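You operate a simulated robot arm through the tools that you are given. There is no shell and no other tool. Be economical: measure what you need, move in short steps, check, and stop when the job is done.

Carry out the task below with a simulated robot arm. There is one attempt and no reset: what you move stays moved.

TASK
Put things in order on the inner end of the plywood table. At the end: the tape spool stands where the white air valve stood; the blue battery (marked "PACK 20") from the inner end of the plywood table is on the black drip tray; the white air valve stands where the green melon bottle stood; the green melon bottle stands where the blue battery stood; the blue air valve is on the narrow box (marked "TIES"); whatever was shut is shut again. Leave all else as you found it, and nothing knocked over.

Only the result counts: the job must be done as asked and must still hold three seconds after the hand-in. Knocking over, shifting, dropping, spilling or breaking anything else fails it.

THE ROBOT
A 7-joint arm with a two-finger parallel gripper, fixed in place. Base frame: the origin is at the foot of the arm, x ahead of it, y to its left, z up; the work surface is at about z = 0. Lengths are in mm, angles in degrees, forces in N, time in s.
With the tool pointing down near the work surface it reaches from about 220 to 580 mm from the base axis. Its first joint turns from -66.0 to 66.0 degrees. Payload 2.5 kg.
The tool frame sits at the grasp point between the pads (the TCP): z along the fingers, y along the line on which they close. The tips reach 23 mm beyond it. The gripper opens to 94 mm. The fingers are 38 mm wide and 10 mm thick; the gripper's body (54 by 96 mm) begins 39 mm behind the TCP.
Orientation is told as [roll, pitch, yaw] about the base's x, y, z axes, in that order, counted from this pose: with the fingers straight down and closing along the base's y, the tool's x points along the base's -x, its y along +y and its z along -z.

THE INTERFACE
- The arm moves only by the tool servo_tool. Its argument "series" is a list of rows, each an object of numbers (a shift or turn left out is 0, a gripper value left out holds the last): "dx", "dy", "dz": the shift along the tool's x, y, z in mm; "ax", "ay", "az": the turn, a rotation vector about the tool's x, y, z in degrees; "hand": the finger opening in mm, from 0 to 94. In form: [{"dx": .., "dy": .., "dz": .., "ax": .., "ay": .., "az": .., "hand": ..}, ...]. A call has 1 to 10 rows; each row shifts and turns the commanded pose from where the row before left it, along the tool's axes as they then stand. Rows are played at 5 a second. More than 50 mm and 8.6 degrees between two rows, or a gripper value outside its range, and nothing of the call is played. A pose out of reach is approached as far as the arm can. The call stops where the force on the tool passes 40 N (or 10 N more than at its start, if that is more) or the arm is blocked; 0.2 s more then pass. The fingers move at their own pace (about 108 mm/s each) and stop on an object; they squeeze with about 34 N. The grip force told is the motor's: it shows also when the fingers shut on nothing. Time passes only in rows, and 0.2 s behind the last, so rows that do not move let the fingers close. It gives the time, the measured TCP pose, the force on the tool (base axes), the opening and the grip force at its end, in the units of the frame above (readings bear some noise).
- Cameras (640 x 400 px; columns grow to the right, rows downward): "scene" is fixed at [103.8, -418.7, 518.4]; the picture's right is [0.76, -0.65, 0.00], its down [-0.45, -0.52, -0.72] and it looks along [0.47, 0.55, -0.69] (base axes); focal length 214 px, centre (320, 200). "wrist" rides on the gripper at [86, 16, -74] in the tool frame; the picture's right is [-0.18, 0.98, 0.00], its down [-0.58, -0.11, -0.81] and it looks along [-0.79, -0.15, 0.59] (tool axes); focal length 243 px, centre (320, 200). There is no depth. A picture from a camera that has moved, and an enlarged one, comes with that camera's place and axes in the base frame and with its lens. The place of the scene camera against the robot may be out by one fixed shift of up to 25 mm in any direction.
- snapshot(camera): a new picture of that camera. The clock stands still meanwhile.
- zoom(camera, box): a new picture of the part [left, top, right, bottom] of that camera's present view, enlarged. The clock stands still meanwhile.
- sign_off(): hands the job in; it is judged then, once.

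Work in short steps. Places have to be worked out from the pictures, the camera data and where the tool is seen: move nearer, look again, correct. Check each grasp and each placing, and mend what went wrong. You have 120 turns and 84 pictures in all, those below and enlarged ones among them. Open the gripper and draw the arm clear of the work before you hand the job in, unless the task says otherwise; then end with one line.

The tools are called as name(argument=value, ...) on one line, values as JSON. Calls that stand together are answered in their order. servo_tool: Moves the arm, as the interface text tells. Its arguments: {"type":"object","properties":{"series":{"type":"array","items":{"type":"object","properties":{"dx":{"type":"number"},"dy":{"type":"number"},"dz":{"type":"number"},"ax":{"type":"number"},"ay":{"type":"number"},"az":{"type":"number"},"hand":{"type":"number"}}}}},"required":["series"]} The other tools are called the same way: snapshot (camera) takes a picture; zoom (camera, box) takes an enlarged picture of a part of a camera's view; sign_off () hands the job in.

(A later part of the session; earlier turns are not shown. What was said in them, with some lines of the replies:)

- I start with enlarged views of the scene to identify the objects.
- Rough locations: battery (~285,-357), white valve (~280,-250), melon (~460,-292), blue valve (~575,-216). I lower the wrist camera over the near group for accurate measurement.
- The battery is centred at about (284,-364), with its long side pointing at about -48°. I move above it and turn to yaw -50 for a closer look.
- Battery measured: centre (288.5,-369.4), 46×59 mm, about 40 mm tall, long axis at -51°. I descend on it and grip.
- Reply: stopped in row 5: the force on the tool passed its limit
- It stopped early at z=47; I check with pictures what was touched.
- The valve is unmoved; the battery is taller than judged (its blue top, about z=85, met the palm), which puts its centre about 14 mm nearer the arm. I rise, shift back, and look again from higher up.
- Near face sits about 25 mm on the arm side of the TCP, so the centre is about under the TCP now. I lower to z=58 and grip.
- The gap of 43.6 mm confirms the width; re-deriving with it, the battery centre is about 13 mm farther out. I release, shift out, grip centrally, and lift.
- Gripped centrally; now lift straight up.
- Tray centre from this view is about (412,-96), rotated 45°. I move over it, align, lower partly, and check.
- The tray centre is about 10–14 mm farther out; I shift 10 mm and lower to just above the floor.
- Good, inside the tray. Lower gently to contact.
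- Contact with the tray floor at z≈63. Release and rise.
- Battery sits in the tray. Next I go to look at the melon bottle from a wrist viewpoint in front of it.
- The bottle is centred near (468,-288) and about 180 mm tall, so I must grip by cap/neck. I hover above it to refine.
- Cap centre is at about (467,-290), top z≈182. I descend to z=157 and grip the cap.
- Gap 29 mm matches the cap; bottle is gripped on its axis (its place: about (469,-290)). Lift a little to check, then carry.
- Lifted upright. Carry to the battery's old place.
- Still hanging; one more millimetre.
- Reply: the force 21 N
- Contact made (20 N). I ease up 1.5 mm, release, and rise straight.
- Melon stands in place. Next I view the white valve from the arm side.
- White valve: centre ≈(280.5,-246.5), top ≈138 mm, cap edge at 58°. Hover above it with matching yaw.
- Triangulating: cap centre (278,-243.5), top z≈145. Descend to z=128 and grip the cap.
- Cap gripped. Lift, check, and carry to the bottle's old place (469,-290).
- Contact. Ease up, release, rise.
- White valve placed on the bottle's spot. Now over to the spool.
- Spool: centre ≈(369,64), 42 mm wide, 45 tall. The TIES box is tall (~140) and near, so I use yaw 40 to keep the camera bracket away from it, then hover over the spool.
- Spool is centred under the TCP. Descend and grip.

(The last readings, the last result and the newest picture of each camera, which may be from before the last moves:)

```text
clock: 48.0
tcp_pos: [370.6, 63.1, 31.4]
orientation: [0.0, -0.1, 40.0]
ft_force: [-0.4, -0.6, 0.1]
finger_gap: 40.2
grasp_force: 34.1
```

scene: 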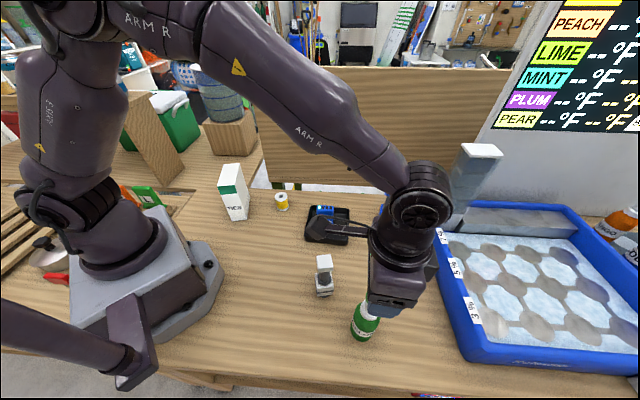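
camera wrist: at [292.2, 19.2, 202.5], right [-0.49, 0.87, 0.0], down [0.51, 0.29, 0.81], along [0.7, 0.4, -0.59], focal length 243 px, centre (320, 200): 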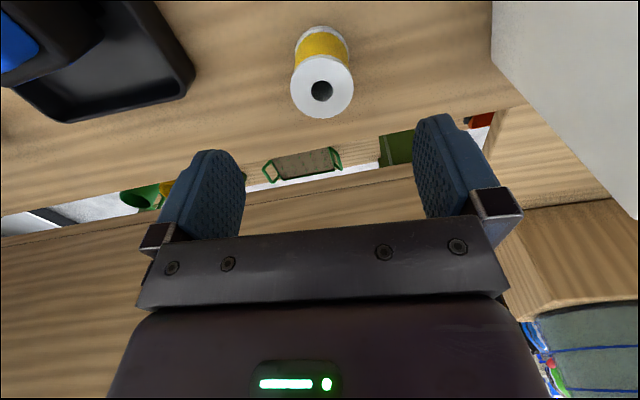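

Gripped (40 mm). Lift and carry to the white valve's old place (280.5,-244).

servo_tool(series=[{"dz": -20}, {"dz": -50}, {"dz": -50}, {"dx": 38.1, "dy": -25.3}, {"dx": 38.1, "dy": -25.3}, {"dx": 38.1, "dy": -25.3}, {"dx": 38.1, "dy": -25.3}, {"dx": 38.1, "dy": -25.3}, {"dx": 38.1, "dy": -25.3}, {"dx": 38.1, "dy": -25.3}])

servo_tool(series=[{"az": 8}, {"az": 8}, {"az": 8}, {"az": 8}, {"az": 8}, {"az": 8}, {"az": 8}, {"az": 8}, {"az": 8}, {}])

snapshot(camera="scene")

snapshot(camera="wrist")

```text
clock: 50.2
tcp_pos: [277.3, -242.2, 152.4]
orientation: [0.0, -0.1, 40.0]
ft_force: [0.6, -1.4, -0.6]
finger_gap: 35.0
grasp_force: 33.4
```

```text
clock: 52.4
tcp_pos: [278.6, -242.3, 153.0]
orientation: [0.1, 0.0, -32.2]
ft_force: [-0.3, 0.0, -0.5]
finger_gap: 36.1
grasp_force: 34.3
```

```text
41 pictures are left
```

scene: 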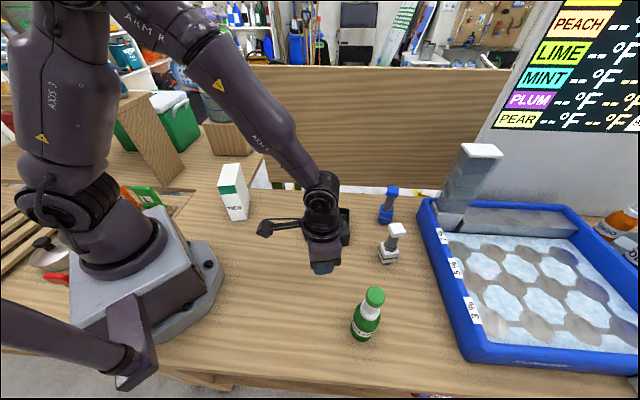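

```text
40 pictures are left
camera wrist: at [214.8, -182.9, 227.0], right [0.68, 0.73, 0.0], down [0.43, -0.4, 0.81], along [0.59, -0.55, -0.59], focal length 243 px, centre (320, 200)
```

wrist: 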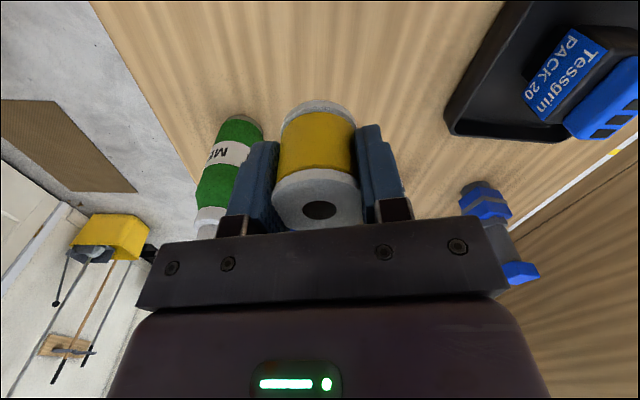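

The gap fell from 40 to 36 mm, so the spool may have shifted in the grip; I zoom to check before lowering.

zoom(camera="wrist", box=[220, 80, 420, 240])

zoom(camera="scene", box=[270, 200, 390, 290])

```text
2.50 times, centred on (320, 160) of wrist
camera zoom: at [214.8, -182.9, 227.0], right [0.68, 0.73, 0.0], down [0.43, -0.4, 0.81], along [0.59, -0.55, -0.59], focal length 606 px, centre (320, 300)
```

zoom: 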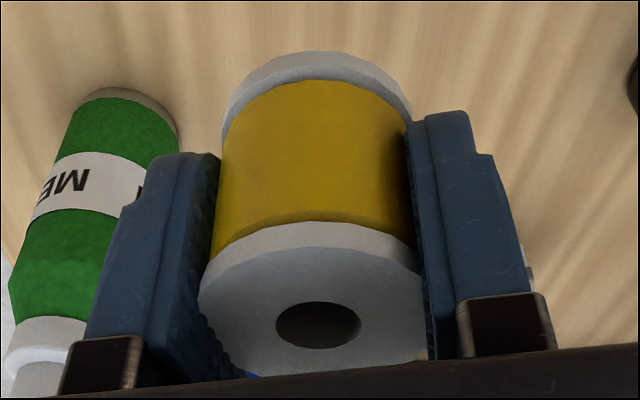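

```text
4.44 times, centred on (330, 245) of scene
camera zoom: at [103.8, -418.7, 518.4], right [0.76, -0.65, 0.0], down [-0.45, -0.52, -0.72], along [0.47, 0.55, -0.69], focal length 953 px, centre (276, 0)
```

zoom: 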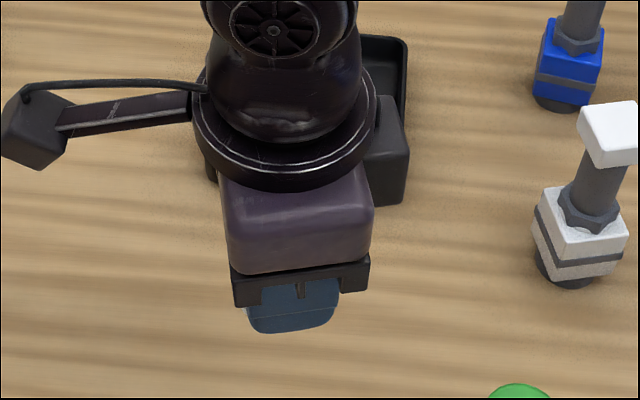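

Spool appears upright and near-centred. I lower it with a small outward correction.

servo_tool(series=[{"dx": -5, "dz": 35}, {"dz": 40}, {"dz": 40}, {}])

servo_tool(series=[{"dz": 3}, {}])

servo_tool(series=[{"dz": 2}, {}])

```text
clock: 53.4
tcp_pos: [283.6, -245.7, 37.9]
orientation: [0.2, -0.1, -32.1]
ft_force: [0.0, 0.7, -0.6]
finger_gap: 35.9
grasp_force: 34.1
```

```text
clock: 54.0
tcp_pos: [284.1, -246.1, 35.1]
orientation: [0.0, 0.0, -32.0]
ft_force: [-0.4, -0.1, 0.1]
finger_gap: 36.0
grasp_force: 34.0
```

```text
clock: 54.6
tcp_pos: [283.1, -246.2, 33.4]
orientation: [0.2, 0.0, -32.2]
ft_force: [0.5, -0.1, -1.2]
finger_gap: 36.0
grasp_force: 34.0
```

servo_tool(series=[{"dz": 2}, {}])

servo_tool(series=[{"dz": 1.5}, {}])

```text
clock: 55.2
tcp_pos: [284.2, -246.1, 32.8]
orientation: [0.1, -0.1, -32.1]
ft_force: [-3.6, 3.7, 23.3]
finger_gap: 36.2
grasp_force: 34.2
```

```text
clock: 55.8
tcp_pos: [283.5, -245.0, 30.8]
orientation: [0.0, -0.3, -32.1]
ft_force: [0.2, -1.4, 23.1]
finger_gap: 36.0
grasp_force: 33.8
```

Contact. Release and rise.

servo_tool(series=[{"dz": -0.5}, {"hand": 62}, {}, {}, {"dz": -20}, {"dz": -40}, {"dz": -40}, {}])

snapshot(camera="wrist")

```text
clock: 57.6
tcp_pos: [282.3, -245.7, 128.7]
orientation: [0.0, 0.0, -32.1]
ft_force: [-0.6, -0.1, 0.8]
finger_gap: 62.0
grasp_force: 0.0
```

```text
37 pictures are left
camera wrist: at [218.4, -186.5, 202.8], right [0.68, 0.73, 0.0], down [0.43, -0.4, 0.81], along [0.59, -0.55, -0.59], focal length 243 px, centre (320, 200)
```

wrist: 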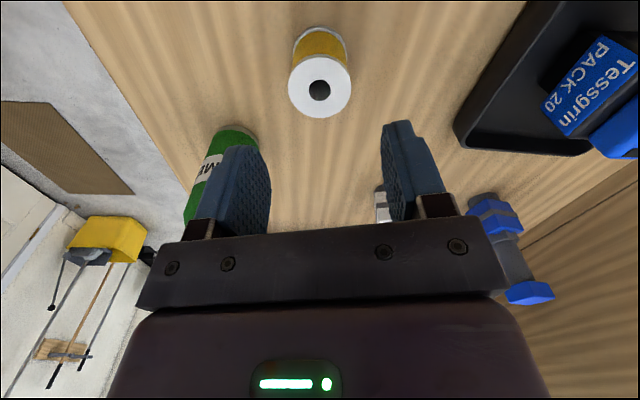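

Spool stands at (283,-245). Now the blue valve: move to view it.

servo_tool(series=[{"dz": -45}, {"dz": -45}, {"dx": -25, "dy": 34.7}, {"dx": -25, "dy": 34.7}, {"dx": -25, "dy": 34.7}, {"dx": -25, "dy": 34.7}, {"dx": -25, "dy": 34.7}, {"az": -6.5, "hand": 94}, {"az": -6.5}, {}])

snapshot(camera="wrist")

zoom(camera="wrist", box=[240, 20, 440, 180])

```text
clock: 59.8
tcp_pos: [482.2, -166.2, 220.3]
orientation: [0.2, -0.1, -19.0]
ft_force: [0.0, -0.4, 1.0]
finger_gap: 94.0
grasp_force: 0.1
```

```text
36 pictures are left
camera wrist: at [405.2, -122.9, 293.9], right [0.49, 0.87, 0.0], down [0.51, -0.29, 0.81], along [0.7, -0.4, -0.59], focal length 243 px, centre (320, 200)
```

wrist: 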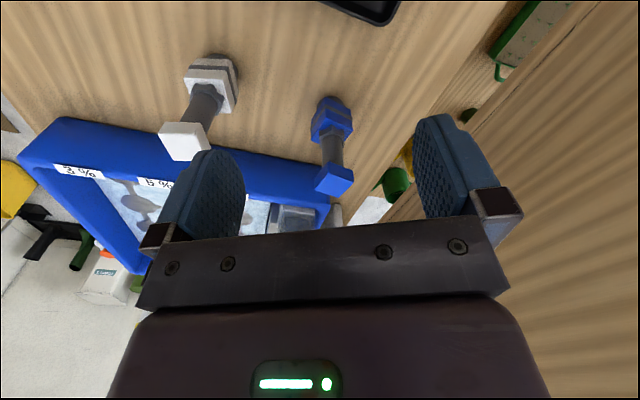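

```text
2.50 times, centred on (340, 100) of wrist
camera zoom: at [405.2, -122.9, 293.9], right [0.49, 0.87, 0.0], down [0.51, -0.29, 0.81], along [0.7, -0.4, -0.59], focal length 606 px, centre (270, 450)
```

zoom: 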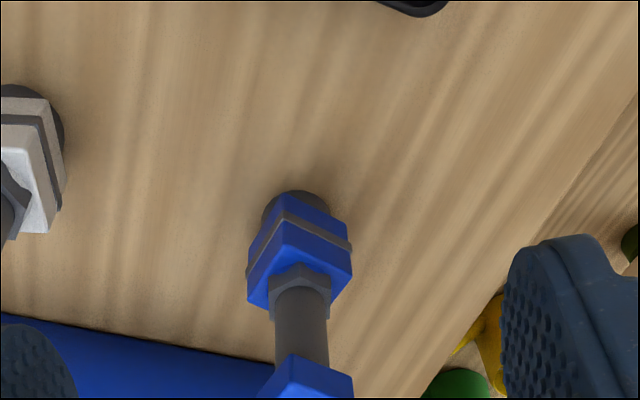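

Blue valve ≈(578,-207), r≈614, its cap turned ~45° from view (edges at 30°/-60°). I turn to yaw -60 and move toward hovering over it to test the reach.

servo_tool(series=[{"az": 8.2}, {"az": 8.2}, {"az": 8.2}, {"az": 8.2}, {"az": 8.2}, {"dx": -27.8, "dy": 20.9}, {"dx": -27.8, "dy": 20.9}, {"dx": -27.8, "dy": 20.9}, {}, {}])

snapshot(camera="wrist")

zoom(camera="scene", box=[310, 130, 470, 270])

```text
clock: 62.0
tcp_pos: [562.0, -198.1, 218.9]
orientation: [0.1, 0.0, -60.1]
ft_force: [-0.1, -0.7, 0.3]
finger_gap: 93.9
grasp_force: 0.1
out of reach, approached as far as the arm can: row 8
```

```text
34 pictures are left
camera wrist: at [533.5, -115.6, 293.8], right [0.94, 0.33, 0.0], down [0.19, -0.56, 0.81], along [0.27, -0.76, -0.59], focal length 243 px, centre (320, 200)
```

wrist: 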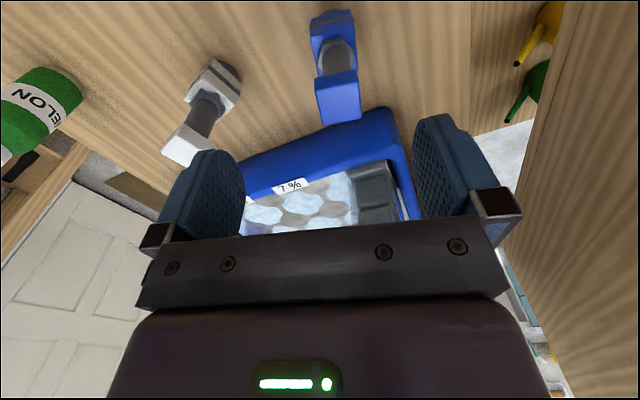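

```text
2.86 times, centred on (390, 200) of scene
camera zoom: at [103.8, -418.7, 518.4], right [0.76, -0.65, 0.0], down [-0.45, -0.52, -0.72], along [0.47, 0.55, -0.69], focal length 613 px, centre (120, 200)
```

zoom: 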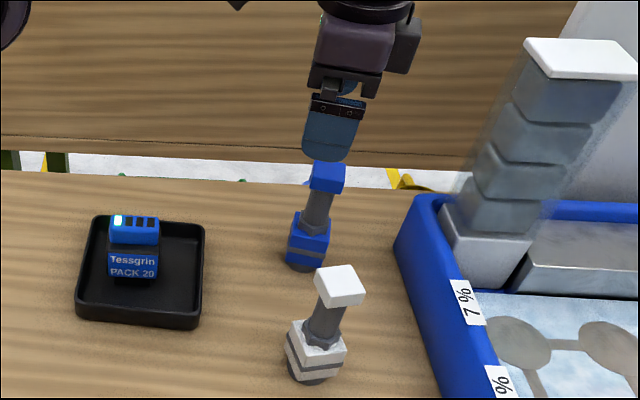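

The arm reaches r≈596 when vertical; the valve's at r≈614. I tilt the tool 12° outward (about the closing axis) to gain reach, and move above the cap.

servo_tool(series=[{"ay": -6}, {"ay": -6}, {"dx": -2, "dy": 6, "dz": 23}, {"dx": -1.8, "dy": 6, "dz": 22.7}, {}])

snapshot(camera="wrist")

```text
clock: 63.2
tcp_pos: [580.2, -204.8, 176.0]
orientation: [0.1, -12.1, -60.1]
ft_force: [-0.2, 0.2, 0.1]
finger_gap: 94.2
grasp_force: 0.1
```

```text
32 pictures are left
camera wrist: at [543.4, -111.2, 230.1], right [0.94, 0.33, 0.04], down [0.1, -0.4, 0.91], along [0.32, -0.85, -0.41], focal length 243 px, centre (320, 200)
```

wrist: 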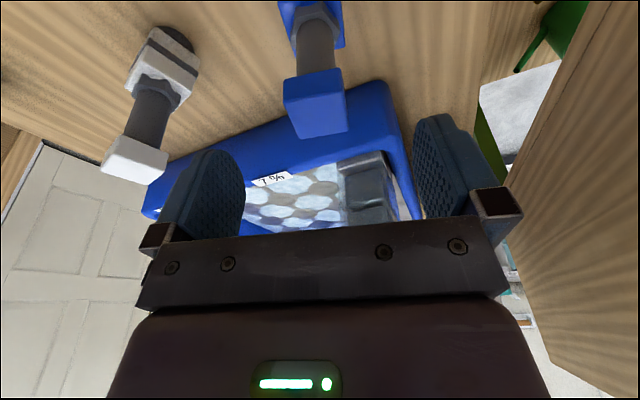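

zoom(camera="wrist", box=[260, 40, 380, 150])

```text
3.64 times, centred on (320, 95) of wrist
camera zoom: at [543.4, -111.2, 230.1], right [0.94, 0.33, 0.04], down [0.1, -0.4, 0.91], along [0.32, -0.85, -0.41], focal length 882 px, centre (320, 582)
```

zoom: 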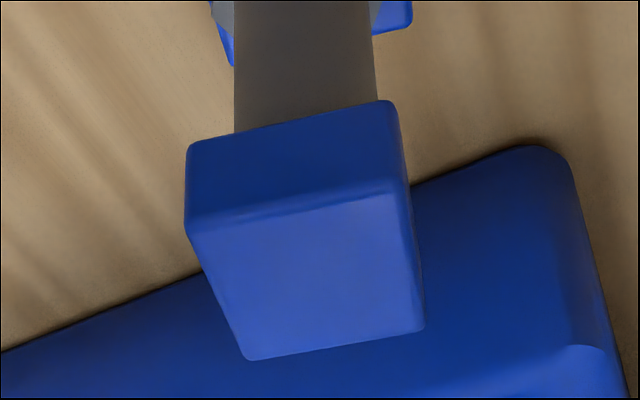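

Cap: centre (579,-201), top z≈140, edges at ~31°. Descend along a corrected path to z≈122 and grip.

servo_tool(series=[{"dx": 5, "dy": 0.8, "dz": 17.5, "hand": 64}, {"dx": 5, "dz": 17.5}, {"dx": 5, "dz": 16}, {}, {"hand": 15}, {}, {}])

snapshot(camera="wrist")

zoom(camera="scene", box=[310, 130, 470, 270])

```text
clock: 64.8
tcp_pos: [576.6, -201.9, 122.9]
orientation: [0.1, -11.9, -60.1]
ft_force: [0.4, 0.9, -0.6]
finger_gap: 28.7
grasp_force: 34.2
```

```text
30 pictures are left
camera wrist: at [540.8, -107.6, 177.4], right [0.94, 0.33, 0.04], down [0.1, -0.4, 0.91], along [0.32, -0.85, -0.41], focal length 243 px, centre (320, 200)
```

wrist: 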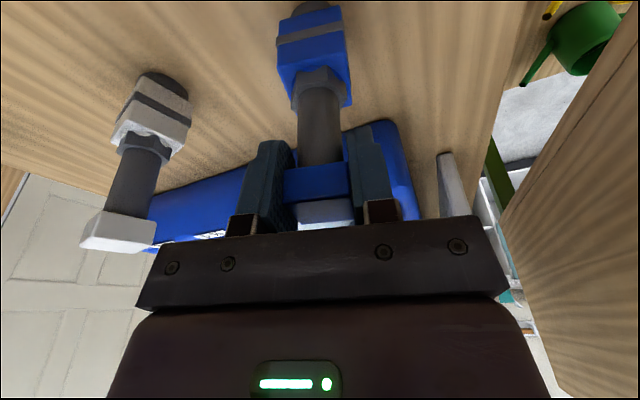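

```text
2.86 times, centred on (390, 200) of scene
camera zoom: at [103.8, -418.7, 518.4], right [0.76, -0.65, 0.0], down [-0.45, -0.52, -0.72], along [0.47, 0.55, -0.69], focal length 613 px, centre (120, 200)
```

zoom: 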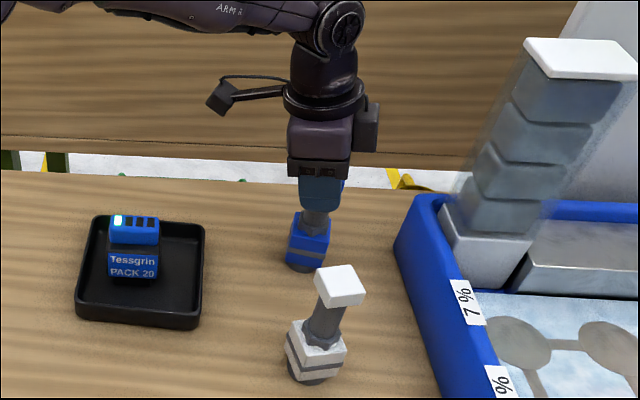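

Blue valve gripped at the cap. Lift vertically 60 mm and check that it hangs upright.

servo_tool(series=[{"dx": -2.1, "dz": -9.8}, {"dx": -5.2, "dz": -24.5}, {"dx": -5.2, "dz": -24.5}, {}])

zoom(camera="scene", box=[310, 130, 470, 270])

```text
clock: 65.8
tcp_pos: [576.6, -200.3, 181.2]
orientation: [0.1, -12.1, -60.2]
ft_force: [0.3, 0.3, -2.5]
finger_gap: 29.1
grasp_force: 33.6
```

```text
2.86 times, centred on (390, 200) of scene
camera zoom: at [103.8, -418.7, 518.4], right [0.76, -0.65, 0.0], down [-0.45, -0.52, -0.72], along [0.47, 0.55, -0.69], focal length 613 px, centre (120, 200)
```

zoom: 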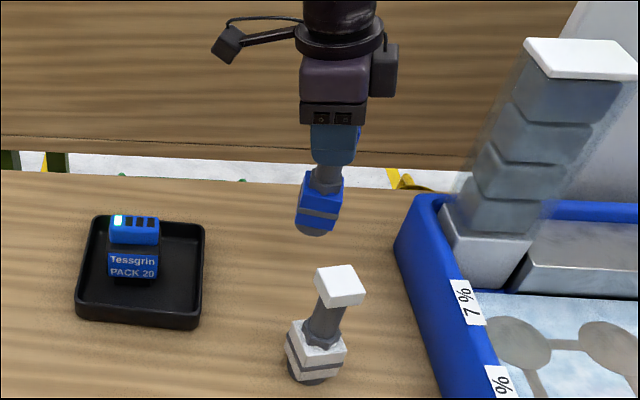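

Hanging upright. Move inward and up.

servo_tool(series=[{"dx": 35, "dy": -19.2, "dz": -21.8}, {"dx": 35, "dy": -19.2, "dz": -21.8}, {"dx": 35, "dy": -19.2, "dz": -21.8}, {"dx": 35, "dy": -19.2, "dz": -21.8}, {"dx": 35, "dy": -19.2, "dz": -21.8}, {}])

```text
clock: 67.2
tcp_pos: [395.7, -80.3, 251.6]
orientation: [0.1, -11.9, -60.2]
ft_force: [-0.1, -0.8, -1.6]
finger_gap: 29.0
grasp_force: 34.5
```

Now turn about the vertical by +80° to yaw ≈20.

servo_tool(series=[{"ax": -1.66, "az": -7.82}, {"ax": -1.66, "az": -7.82}, {"ax": -1.66, "az": -7.82}, {"ax": -1.66, "az": -7.82}, {"ax": -1.66, "az": -7.82}, {"ax": -1.66, "az": -7.82}, {"ax": -1.66, "az": -7.82}, {"ax": -1.66, "az": -7.82}, {"ax": -1.66, "az": -7.82}, {"ax": -1.66, "az": -7.82}])

snapshot(camera="wrist")

```text
clock: 69.4
tcp_pos: [397.9, -82.7, 252.3]
orientation: [-0.1, -12.1, 20.0]
ft_force: [0.0, 0.2, -2.6]
finger_gap: 29.1
grasp_force: 34.0
```

```text
27 pictures are left
camera wrist: at [297.7, -100.6, 307.4], right [-0.17, 0.99, 0.04], down [0.41, 0.03, 0.91], along [0.9, 0.17, -0.41], focal length 243 px, centre (320, 200)
```

wrist: 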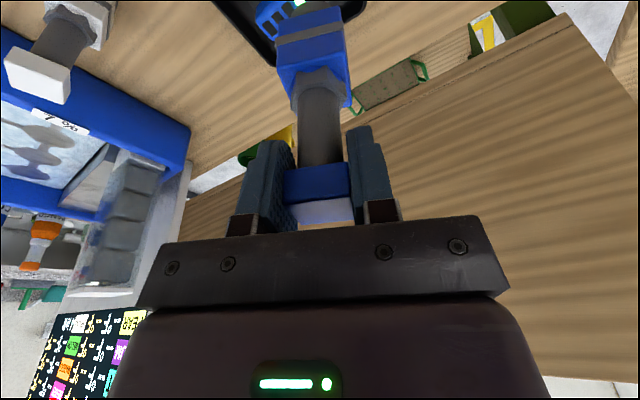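

The box is out of view; my estimates put it at centre ≈(250,142), long axis 58°, height ≈158. I rise to z=320 and approach with yaw 60 to see it.

servo_tool(series=[{"dx": 7.5, "dy": 34.3, "dz": -15.5}, {"dx": 7.5, "dy": 34.3, "dz": -15.5}, {"dx": 7.5, "dy": 34.3, "dz": -15.5}, {"dx": 7.5, "dy": 34.3, "dz": -15.5}, {"dx": 7.5, "dy": 34.3, "dz": -15.5}, {"ax": -1.66, "az": -7.82}, {"ax": -1.66, "az": -7.82}, {"ax": -1.66, "az": -7.82}, {"ax": -1.66, "az": -7.82}, {"ax": -1.66, "az": -7.82}])

snapshot(camera="wrist")

```text
clock: 71.6
tcp_pos: [289.8, 63.0, 319.4]
orientation: [0.1, -11.9, 60.0]
ft_force: [-0.8, 0.4, -2.0]
finger_gap: 29.0
grasp_force: 34.0
```

```text
26 pictures are left
camera wrist: at [225.0, -16.0, 375.5], right [-0.76, 0.65, 0.04], down [0.29, 0.29, 0.91], along [0.58, 0.7, -0.41], focal length 243 px, centre (320, 200)
```

wrist: 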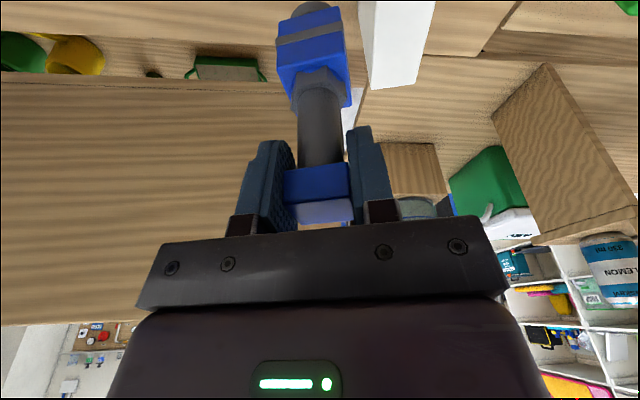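

zoom(camera="wrist", box=[320, 0, 480, 110])

zoom(camera="scene", box=[190, 100, 350, 240])

```text
3.64 times, centred on (400, 55) of wrist
camera zoom: at [225.0, -16.0, 375.5], right [-0.76, 0.65, 0.04], down [0.29, 0.29, 0.91], along [0.58, 0.7, -0.41], focal length 882 px, centre (29, 727)
```

zoom: 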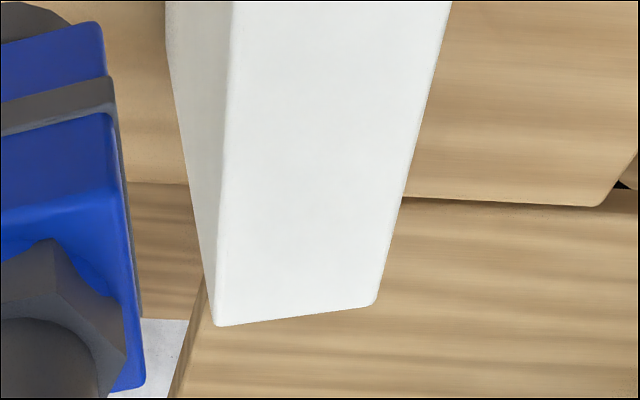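

```text
2.86 times, centred on (270, 170) of scene
camera zoom: at [103.8, -418.7, 518.4], right [0.76, -0.65, 0.0], down [-0.45, -0.52, -0.72], along [0.47, 0.55, -0.69], focal length 613 px, centre (463, 286)
```

zoom: 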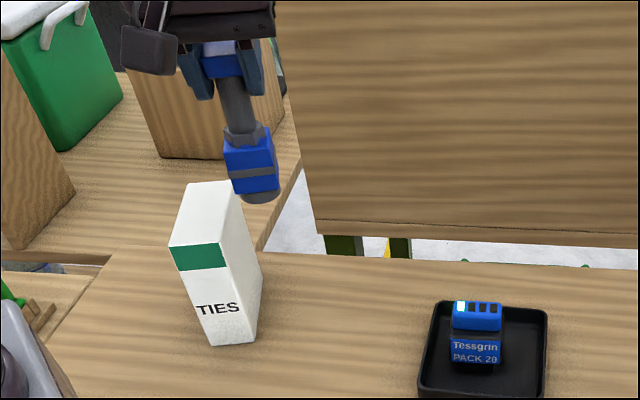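

Box top measured: centre ≈(254,141), 47 mm wide × 100, long axis 57°, height ≈158. Move the valve over it, still high.

servo_tool(series=[{"dx": -15.4, "dy": 22.7, "dz": 3.3}, {"dx": -15.4, "dy": 22.7, "dz": 3.3}, {"dx": -15.4, "dy": 22.7, "dz": 3.2}, {}])

snapshot(camera="wrist")

zoom(camera="scene", box=[180, 100, 300, 240])

```text
clock: 72.6
tcp_pos: [254.6, 138.5, 322.4]
orientation: [-0.1, -12.1, 59.9]
ft_force: [0.0, -0.2, -2.7]
finger_gap: 29.0
grasp_force: 33.7
```

```text
23 pictures are left
camera wrist: at [189.2, 59.3, 375.7], right [-0.76, 0.65, 0.04], down [0.29, 0.29, 0.91], along [0.58, 0.7, -0.41], focal length 243 px, centre (320, 200)
```

wrist: 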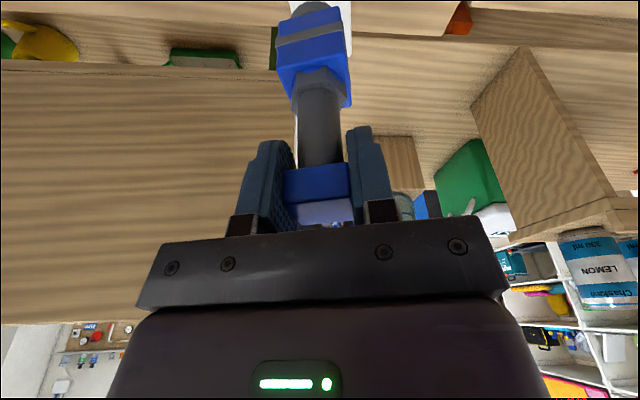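

```text
2.86 times, centred on (240, 170) of scene
camera zoom: at [103.8, -418.7, 518.4], right [0.76, -0.65, 0.0], down [-0.45, -0.52, -0.72], along [0.47, 0.55, -0.69], focal length 613 px, centre (549, 286)
```

zoom: 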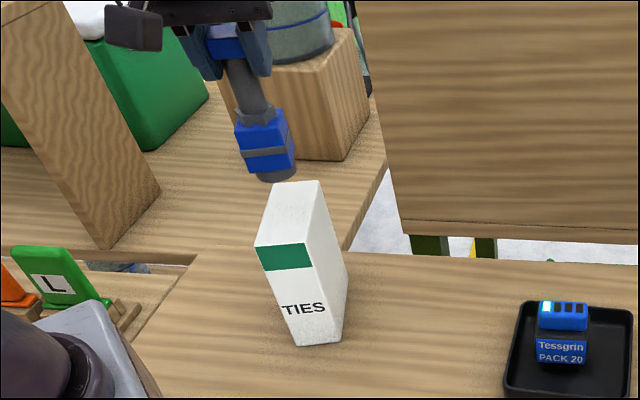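

Scene view suggests the valve is ~7 mm far along the box's long axis and laterally within 2 mm. I correct and lower to z≈292, then look.

servo_tool(series=[{"dx": 6.4, "dy": 1.2, "dz": 14}, {"dx": 6.3, "dy": 1.1, "dz": 14}, {}])

zoom(camera="scene", box=[200, 120, 280, 240])

zoom(camera="wrist", box=[250, 0, 410, 120])

```text
clock: 73.4
tcp_pos: [248.3, 133.9, 290.8]
orientation: [-0.1, -12.0, 59.9]
ft_force: [-1.0, 0.6, -2.7]
finger_gap: 29.0
grasp_force: 34.1
```

```text
3.33 times, centred on (240, 180) of scene
camera zoom: at [103.8, -418.7, 518.4], right [0.76, -0.65, 0.0], down [-0.45, -0.52, -0.72], along [0.47, 0.55, -0.69], focal length 715 px, centre (587, 267)
```

zoom: 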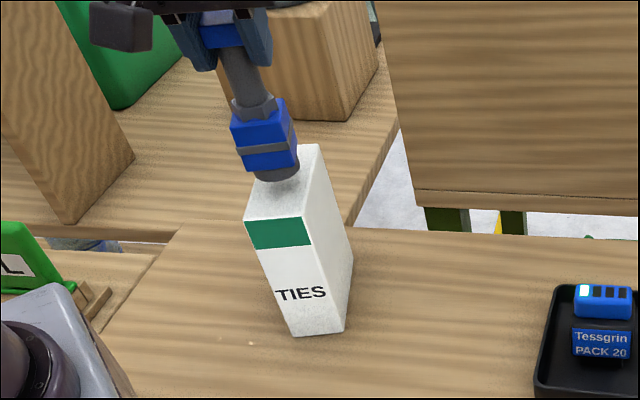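

```text
3.33 times, centred on (330, 60) of wrist
camera zoom: at [184.2, 54.1, 345.1], right [-0.76, 0.65, 0.04], down [0.29, 0.29, 0.91], along [0.58, 0.7, -0.41], focal length 809 px, centre (287, 667)
```

zoom: 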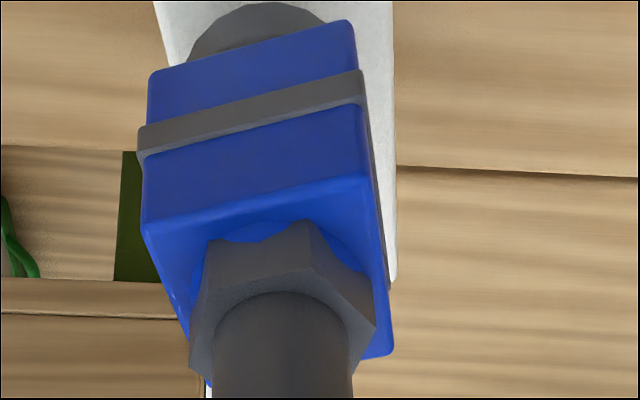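

Wrist and scene disagree slightly on lateral offset; I zoom tighter on both.

zoom(camera="scene", box=[222, 150, 262, 190])

zoom(camera="wrist", box=[280, 0, 380, 62])

```text
10.00 times, centred on (242, 170) of scene
camera zoom: at [103.8, -418.7, 518.4], right [0.76, -0.65, 0.0], down [-0.45, -0.52, -0.72], along [0.47, 0.55, -0.69], focal length 2145 px, centre (1100, 500)
```

zoom: 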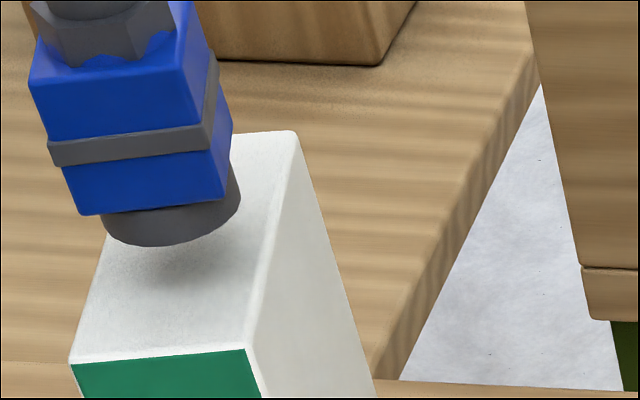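

```text
6.40 times, centred on (330, 31) of wrist
camera zoom: at [184.2, 54.1, 345.1], right [-0.76, 0.65, 0.04], down [0.29, 0.29, 0.91], along [0.58, 0.7, -0.41], focal length 1553 px, centre (256, 1282)
```

zoom: 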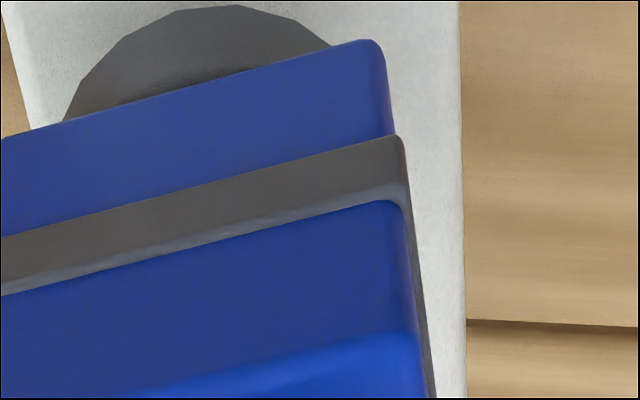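

Both agree the valve is centred within 2 mm. Lower straight down.

servo_tool(series=[{"dx": 1.25, "dz": 5.9}, {}])

servo_tool(series=[{"dx": 0.42, "dz": 1.96}, {}])

servo_tool(series=[{"dx": 0.31, "dz": 1.47}, {}])

```text
clock: 74.0
tcp_pos: [248.9, 132.7, 284.1]
orientation: [-0.1, -12.0, 59.9]
ft_force: [0.7, 0.8, -2.1]
finger_gap: 28.9
grasp_force: 34.0
```

```text
clock: 74.6
tcp_pos: [249.0, 134.0, 283.0]
orientation: [-0.2, -12.1, 59.8]
ft_force: [-0.9, 0.0, -2.4]
finger_gap: 28.9
grasp_force: 34.1
```

```text
clock: 75.2
tcp_pos: [247.6, 133.1, 280.3]
orientation: [-0.2, -12.0, 59.8]
ft_force: [-0.5, -0.1, -3.8]
finger_gap: 29.0
grasp_force: 34.2
```

servo_tool(series=[{"dx": 0.31, "dz": 1.47}, {}])

zoom(camera="scene", box=[222, 150, 262, 190])

```text
clock: 75.8
tcp_pos: [248.0, 133.8, 280.1]
orientation: [-0.1, -12.1, 59.8]
ft_force: [1.0, 0.0, -2.8]
finger_gap: 28.9
grasp_force: 34.0
```

```text
10.00 times, centred on (242, 170) of scene
camera zoom: at [103.8, -418.7, 518.4], right [0.76, -0.65, 0.0], down [-0.45, -0.52, -0.72], along [0.47, 0.55, -0.69], focal length 2145 px, centre (1100, 500)
```

zoom: 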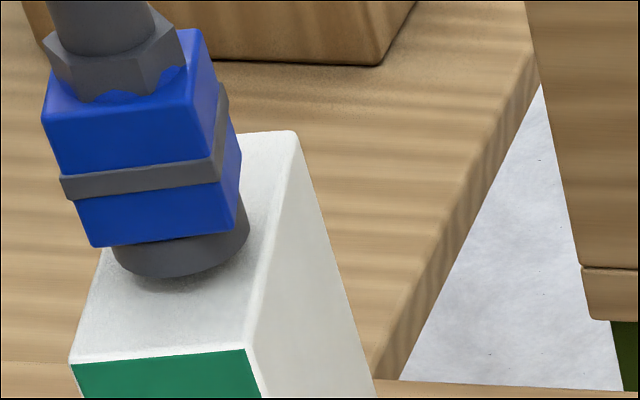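

Close to touching; continue in 1.5 mm steps.

servo_tool(series=[{"dx": 0.31, "dz": 1.47}, {}])

servo_tool(series=[{"dx": 0.31, "dz": 1.47}, {}])

```text
clock: 76.4
tcp_pos: [247.3, 133.3, 278.1]
orientation: [0.0, -12.0, 59.8]
ft_force: [-0.1, 0.0, -2.0]
finger_gap: 28.9
grasp_force: 33.9
```

```text
clock: 77.0
tcp_pos: [248.1, 133.7, 277.2]
orientation: [-0.1, -12.0, 59.8]
ft_force: [0.0, -0.7, -3.0]
finger_gap: 28.7
grasp_force: 34.4
```

servo_tool(series=[{"dx": 0.31, "dz": 1.47}, {}])

servo_tool(series=[{"dx": 0.25, "dz": 1.2}, {}])

```text
clock: 77.6
tcp_pos: [249.0, 135.1, 274.3]
orientation: [0.0, -12.0, 59.7]
ft_force: [0.7, -0.8, -2.8]
finger_gap: 28.7
grasp_force: 33.5
```

```text
clock: 78.2
tcp_pos: [248.4, 133.8, 273.6]
orientation: [-0.1, -12.0, 59.7]
ft_force: [-1.0, -1.0, -2.4]
finger_gap: 29.1
grasp_force: 33.6
```

servo_tool(series=[{"dx": 0.25, "dz": 1.2}, {}])

zoom(camera="scene", box=[222, 150, 262, 190])

```text
clock: 78.8
tcp_pos: [249.4, 134.3, 272.1]
orientation: [-0.1, -12.1, 59.8]
ft_force: [-2.5, -1.5, 8.1]
finger_gap: 29.0
grasp_force: 34.0
```

```text
10.00 times, centred on (242, 170) of scene
camera zoom: at [103.7, -418.7, 518.4], right [0.76, -0.65, 0.0], down [-0.45, -0.52, -0.72], along [0.47, 0.55, -0.69], focal length 2145 px, centre (1100, 500)
```

zoom: 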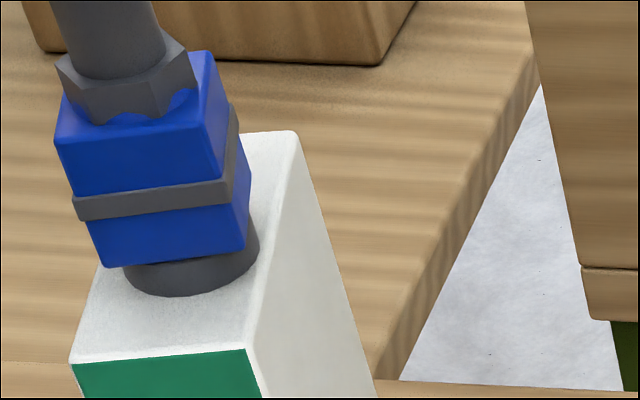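

Contact, and the foot is fully on the box top, centred. Release slowly.

servo_tool(series=[{"hand": 36}, {"hand": 58}, {}, {}])

zoom(camera="scene", box=[190, 100, 290, 230])

```text
clock: 79.8
tcp_pos: [249.6, 133.3, 272.5]
orientation: [-0.1, -12.0, 59.8]
ft_force: [0.0, -0.6, -0.6]
finger_gap: 57.9
grasp_force: 0.0
```

```text
3.08 times, centred on (240, 165) of scene
camera zoom: at [103.8, -418.7, 518.4], right [0.76, -0.65, 0.0], down [-0.45, -0.52, -0.72], along [0.47, 0.55, -0.69], focal length 660 px, centre (566, 308)
```

zoom: 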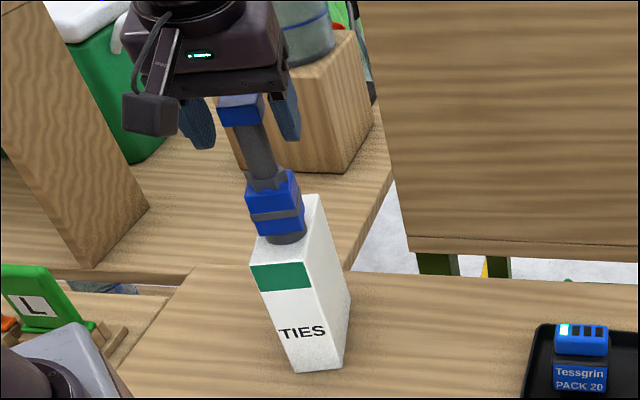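

Standing freely. Rise vertically clear of it.

servo_tool(series=[{"dx": -4.2, "dz": -19.6}, {"dx": -6.2, "dz": -29.3}, {"dx": -8.3, "dz": -39.1}, {}])

snapshot(camera="scene")

```text
clock: 80.8
tcp_pos: [248.9, 131.9, 362.9]
orientation: [-0.1, -12.1, 59.8]
ft_force: [-0.7, 0.1, -0.2]
finger_gap: 57.9
grasp_force: 0.1
```

```text
14 pictures are left
```

scene: 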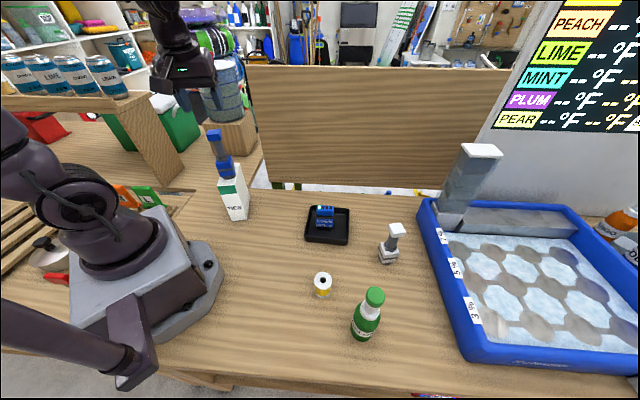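

All items stand where asked. I draw the arm clear and do a final check.

servo_tool(series=[{"dx": 14.6, "dy": -40.4, "dz": -8.2}, {"dx": 14.6, "dy": -40.4, "dz": -8.2}, {"dx": 14.6, "dy": -40.4, "dz": -8.2}, {}, {}, {}, {}])

zoom(camera="scene", box=[190, 110, 430, 350])

```text
clock: 82.4
tcp_pos: [327.1, 31.6, 377.0]
orientation: [-0.1, -12.1, 60.0]
ft_force: [-0.3, -0.7, 0.0]
finger_gap: 58.1
grasp_force: 0.1
```

```text
1.67 times, centred on (310, 230) of scene
camera zoom: at [103.8, -418.7, 518.4], right [0.76, -0.65, 0.0], down [-0.45, -0.52, -0.72], along [0.47, 0.55, -0.69], focal length 358 px, centre (337, 150)
```

zoom: 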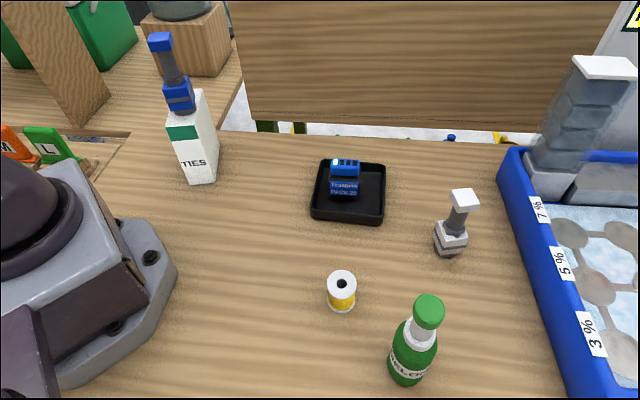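

Everything stands stably in its place and the arm is clear; I hand in.

sign_off()

```text
The job is handed in.
```

The job is handed in. The spool, blue battery, white valve, melon bottle and blue valve are all at their asked places and standing. The gripper is open and the arm is clear. I found nothing on the table that needed opening, so nothing had to be shut again.
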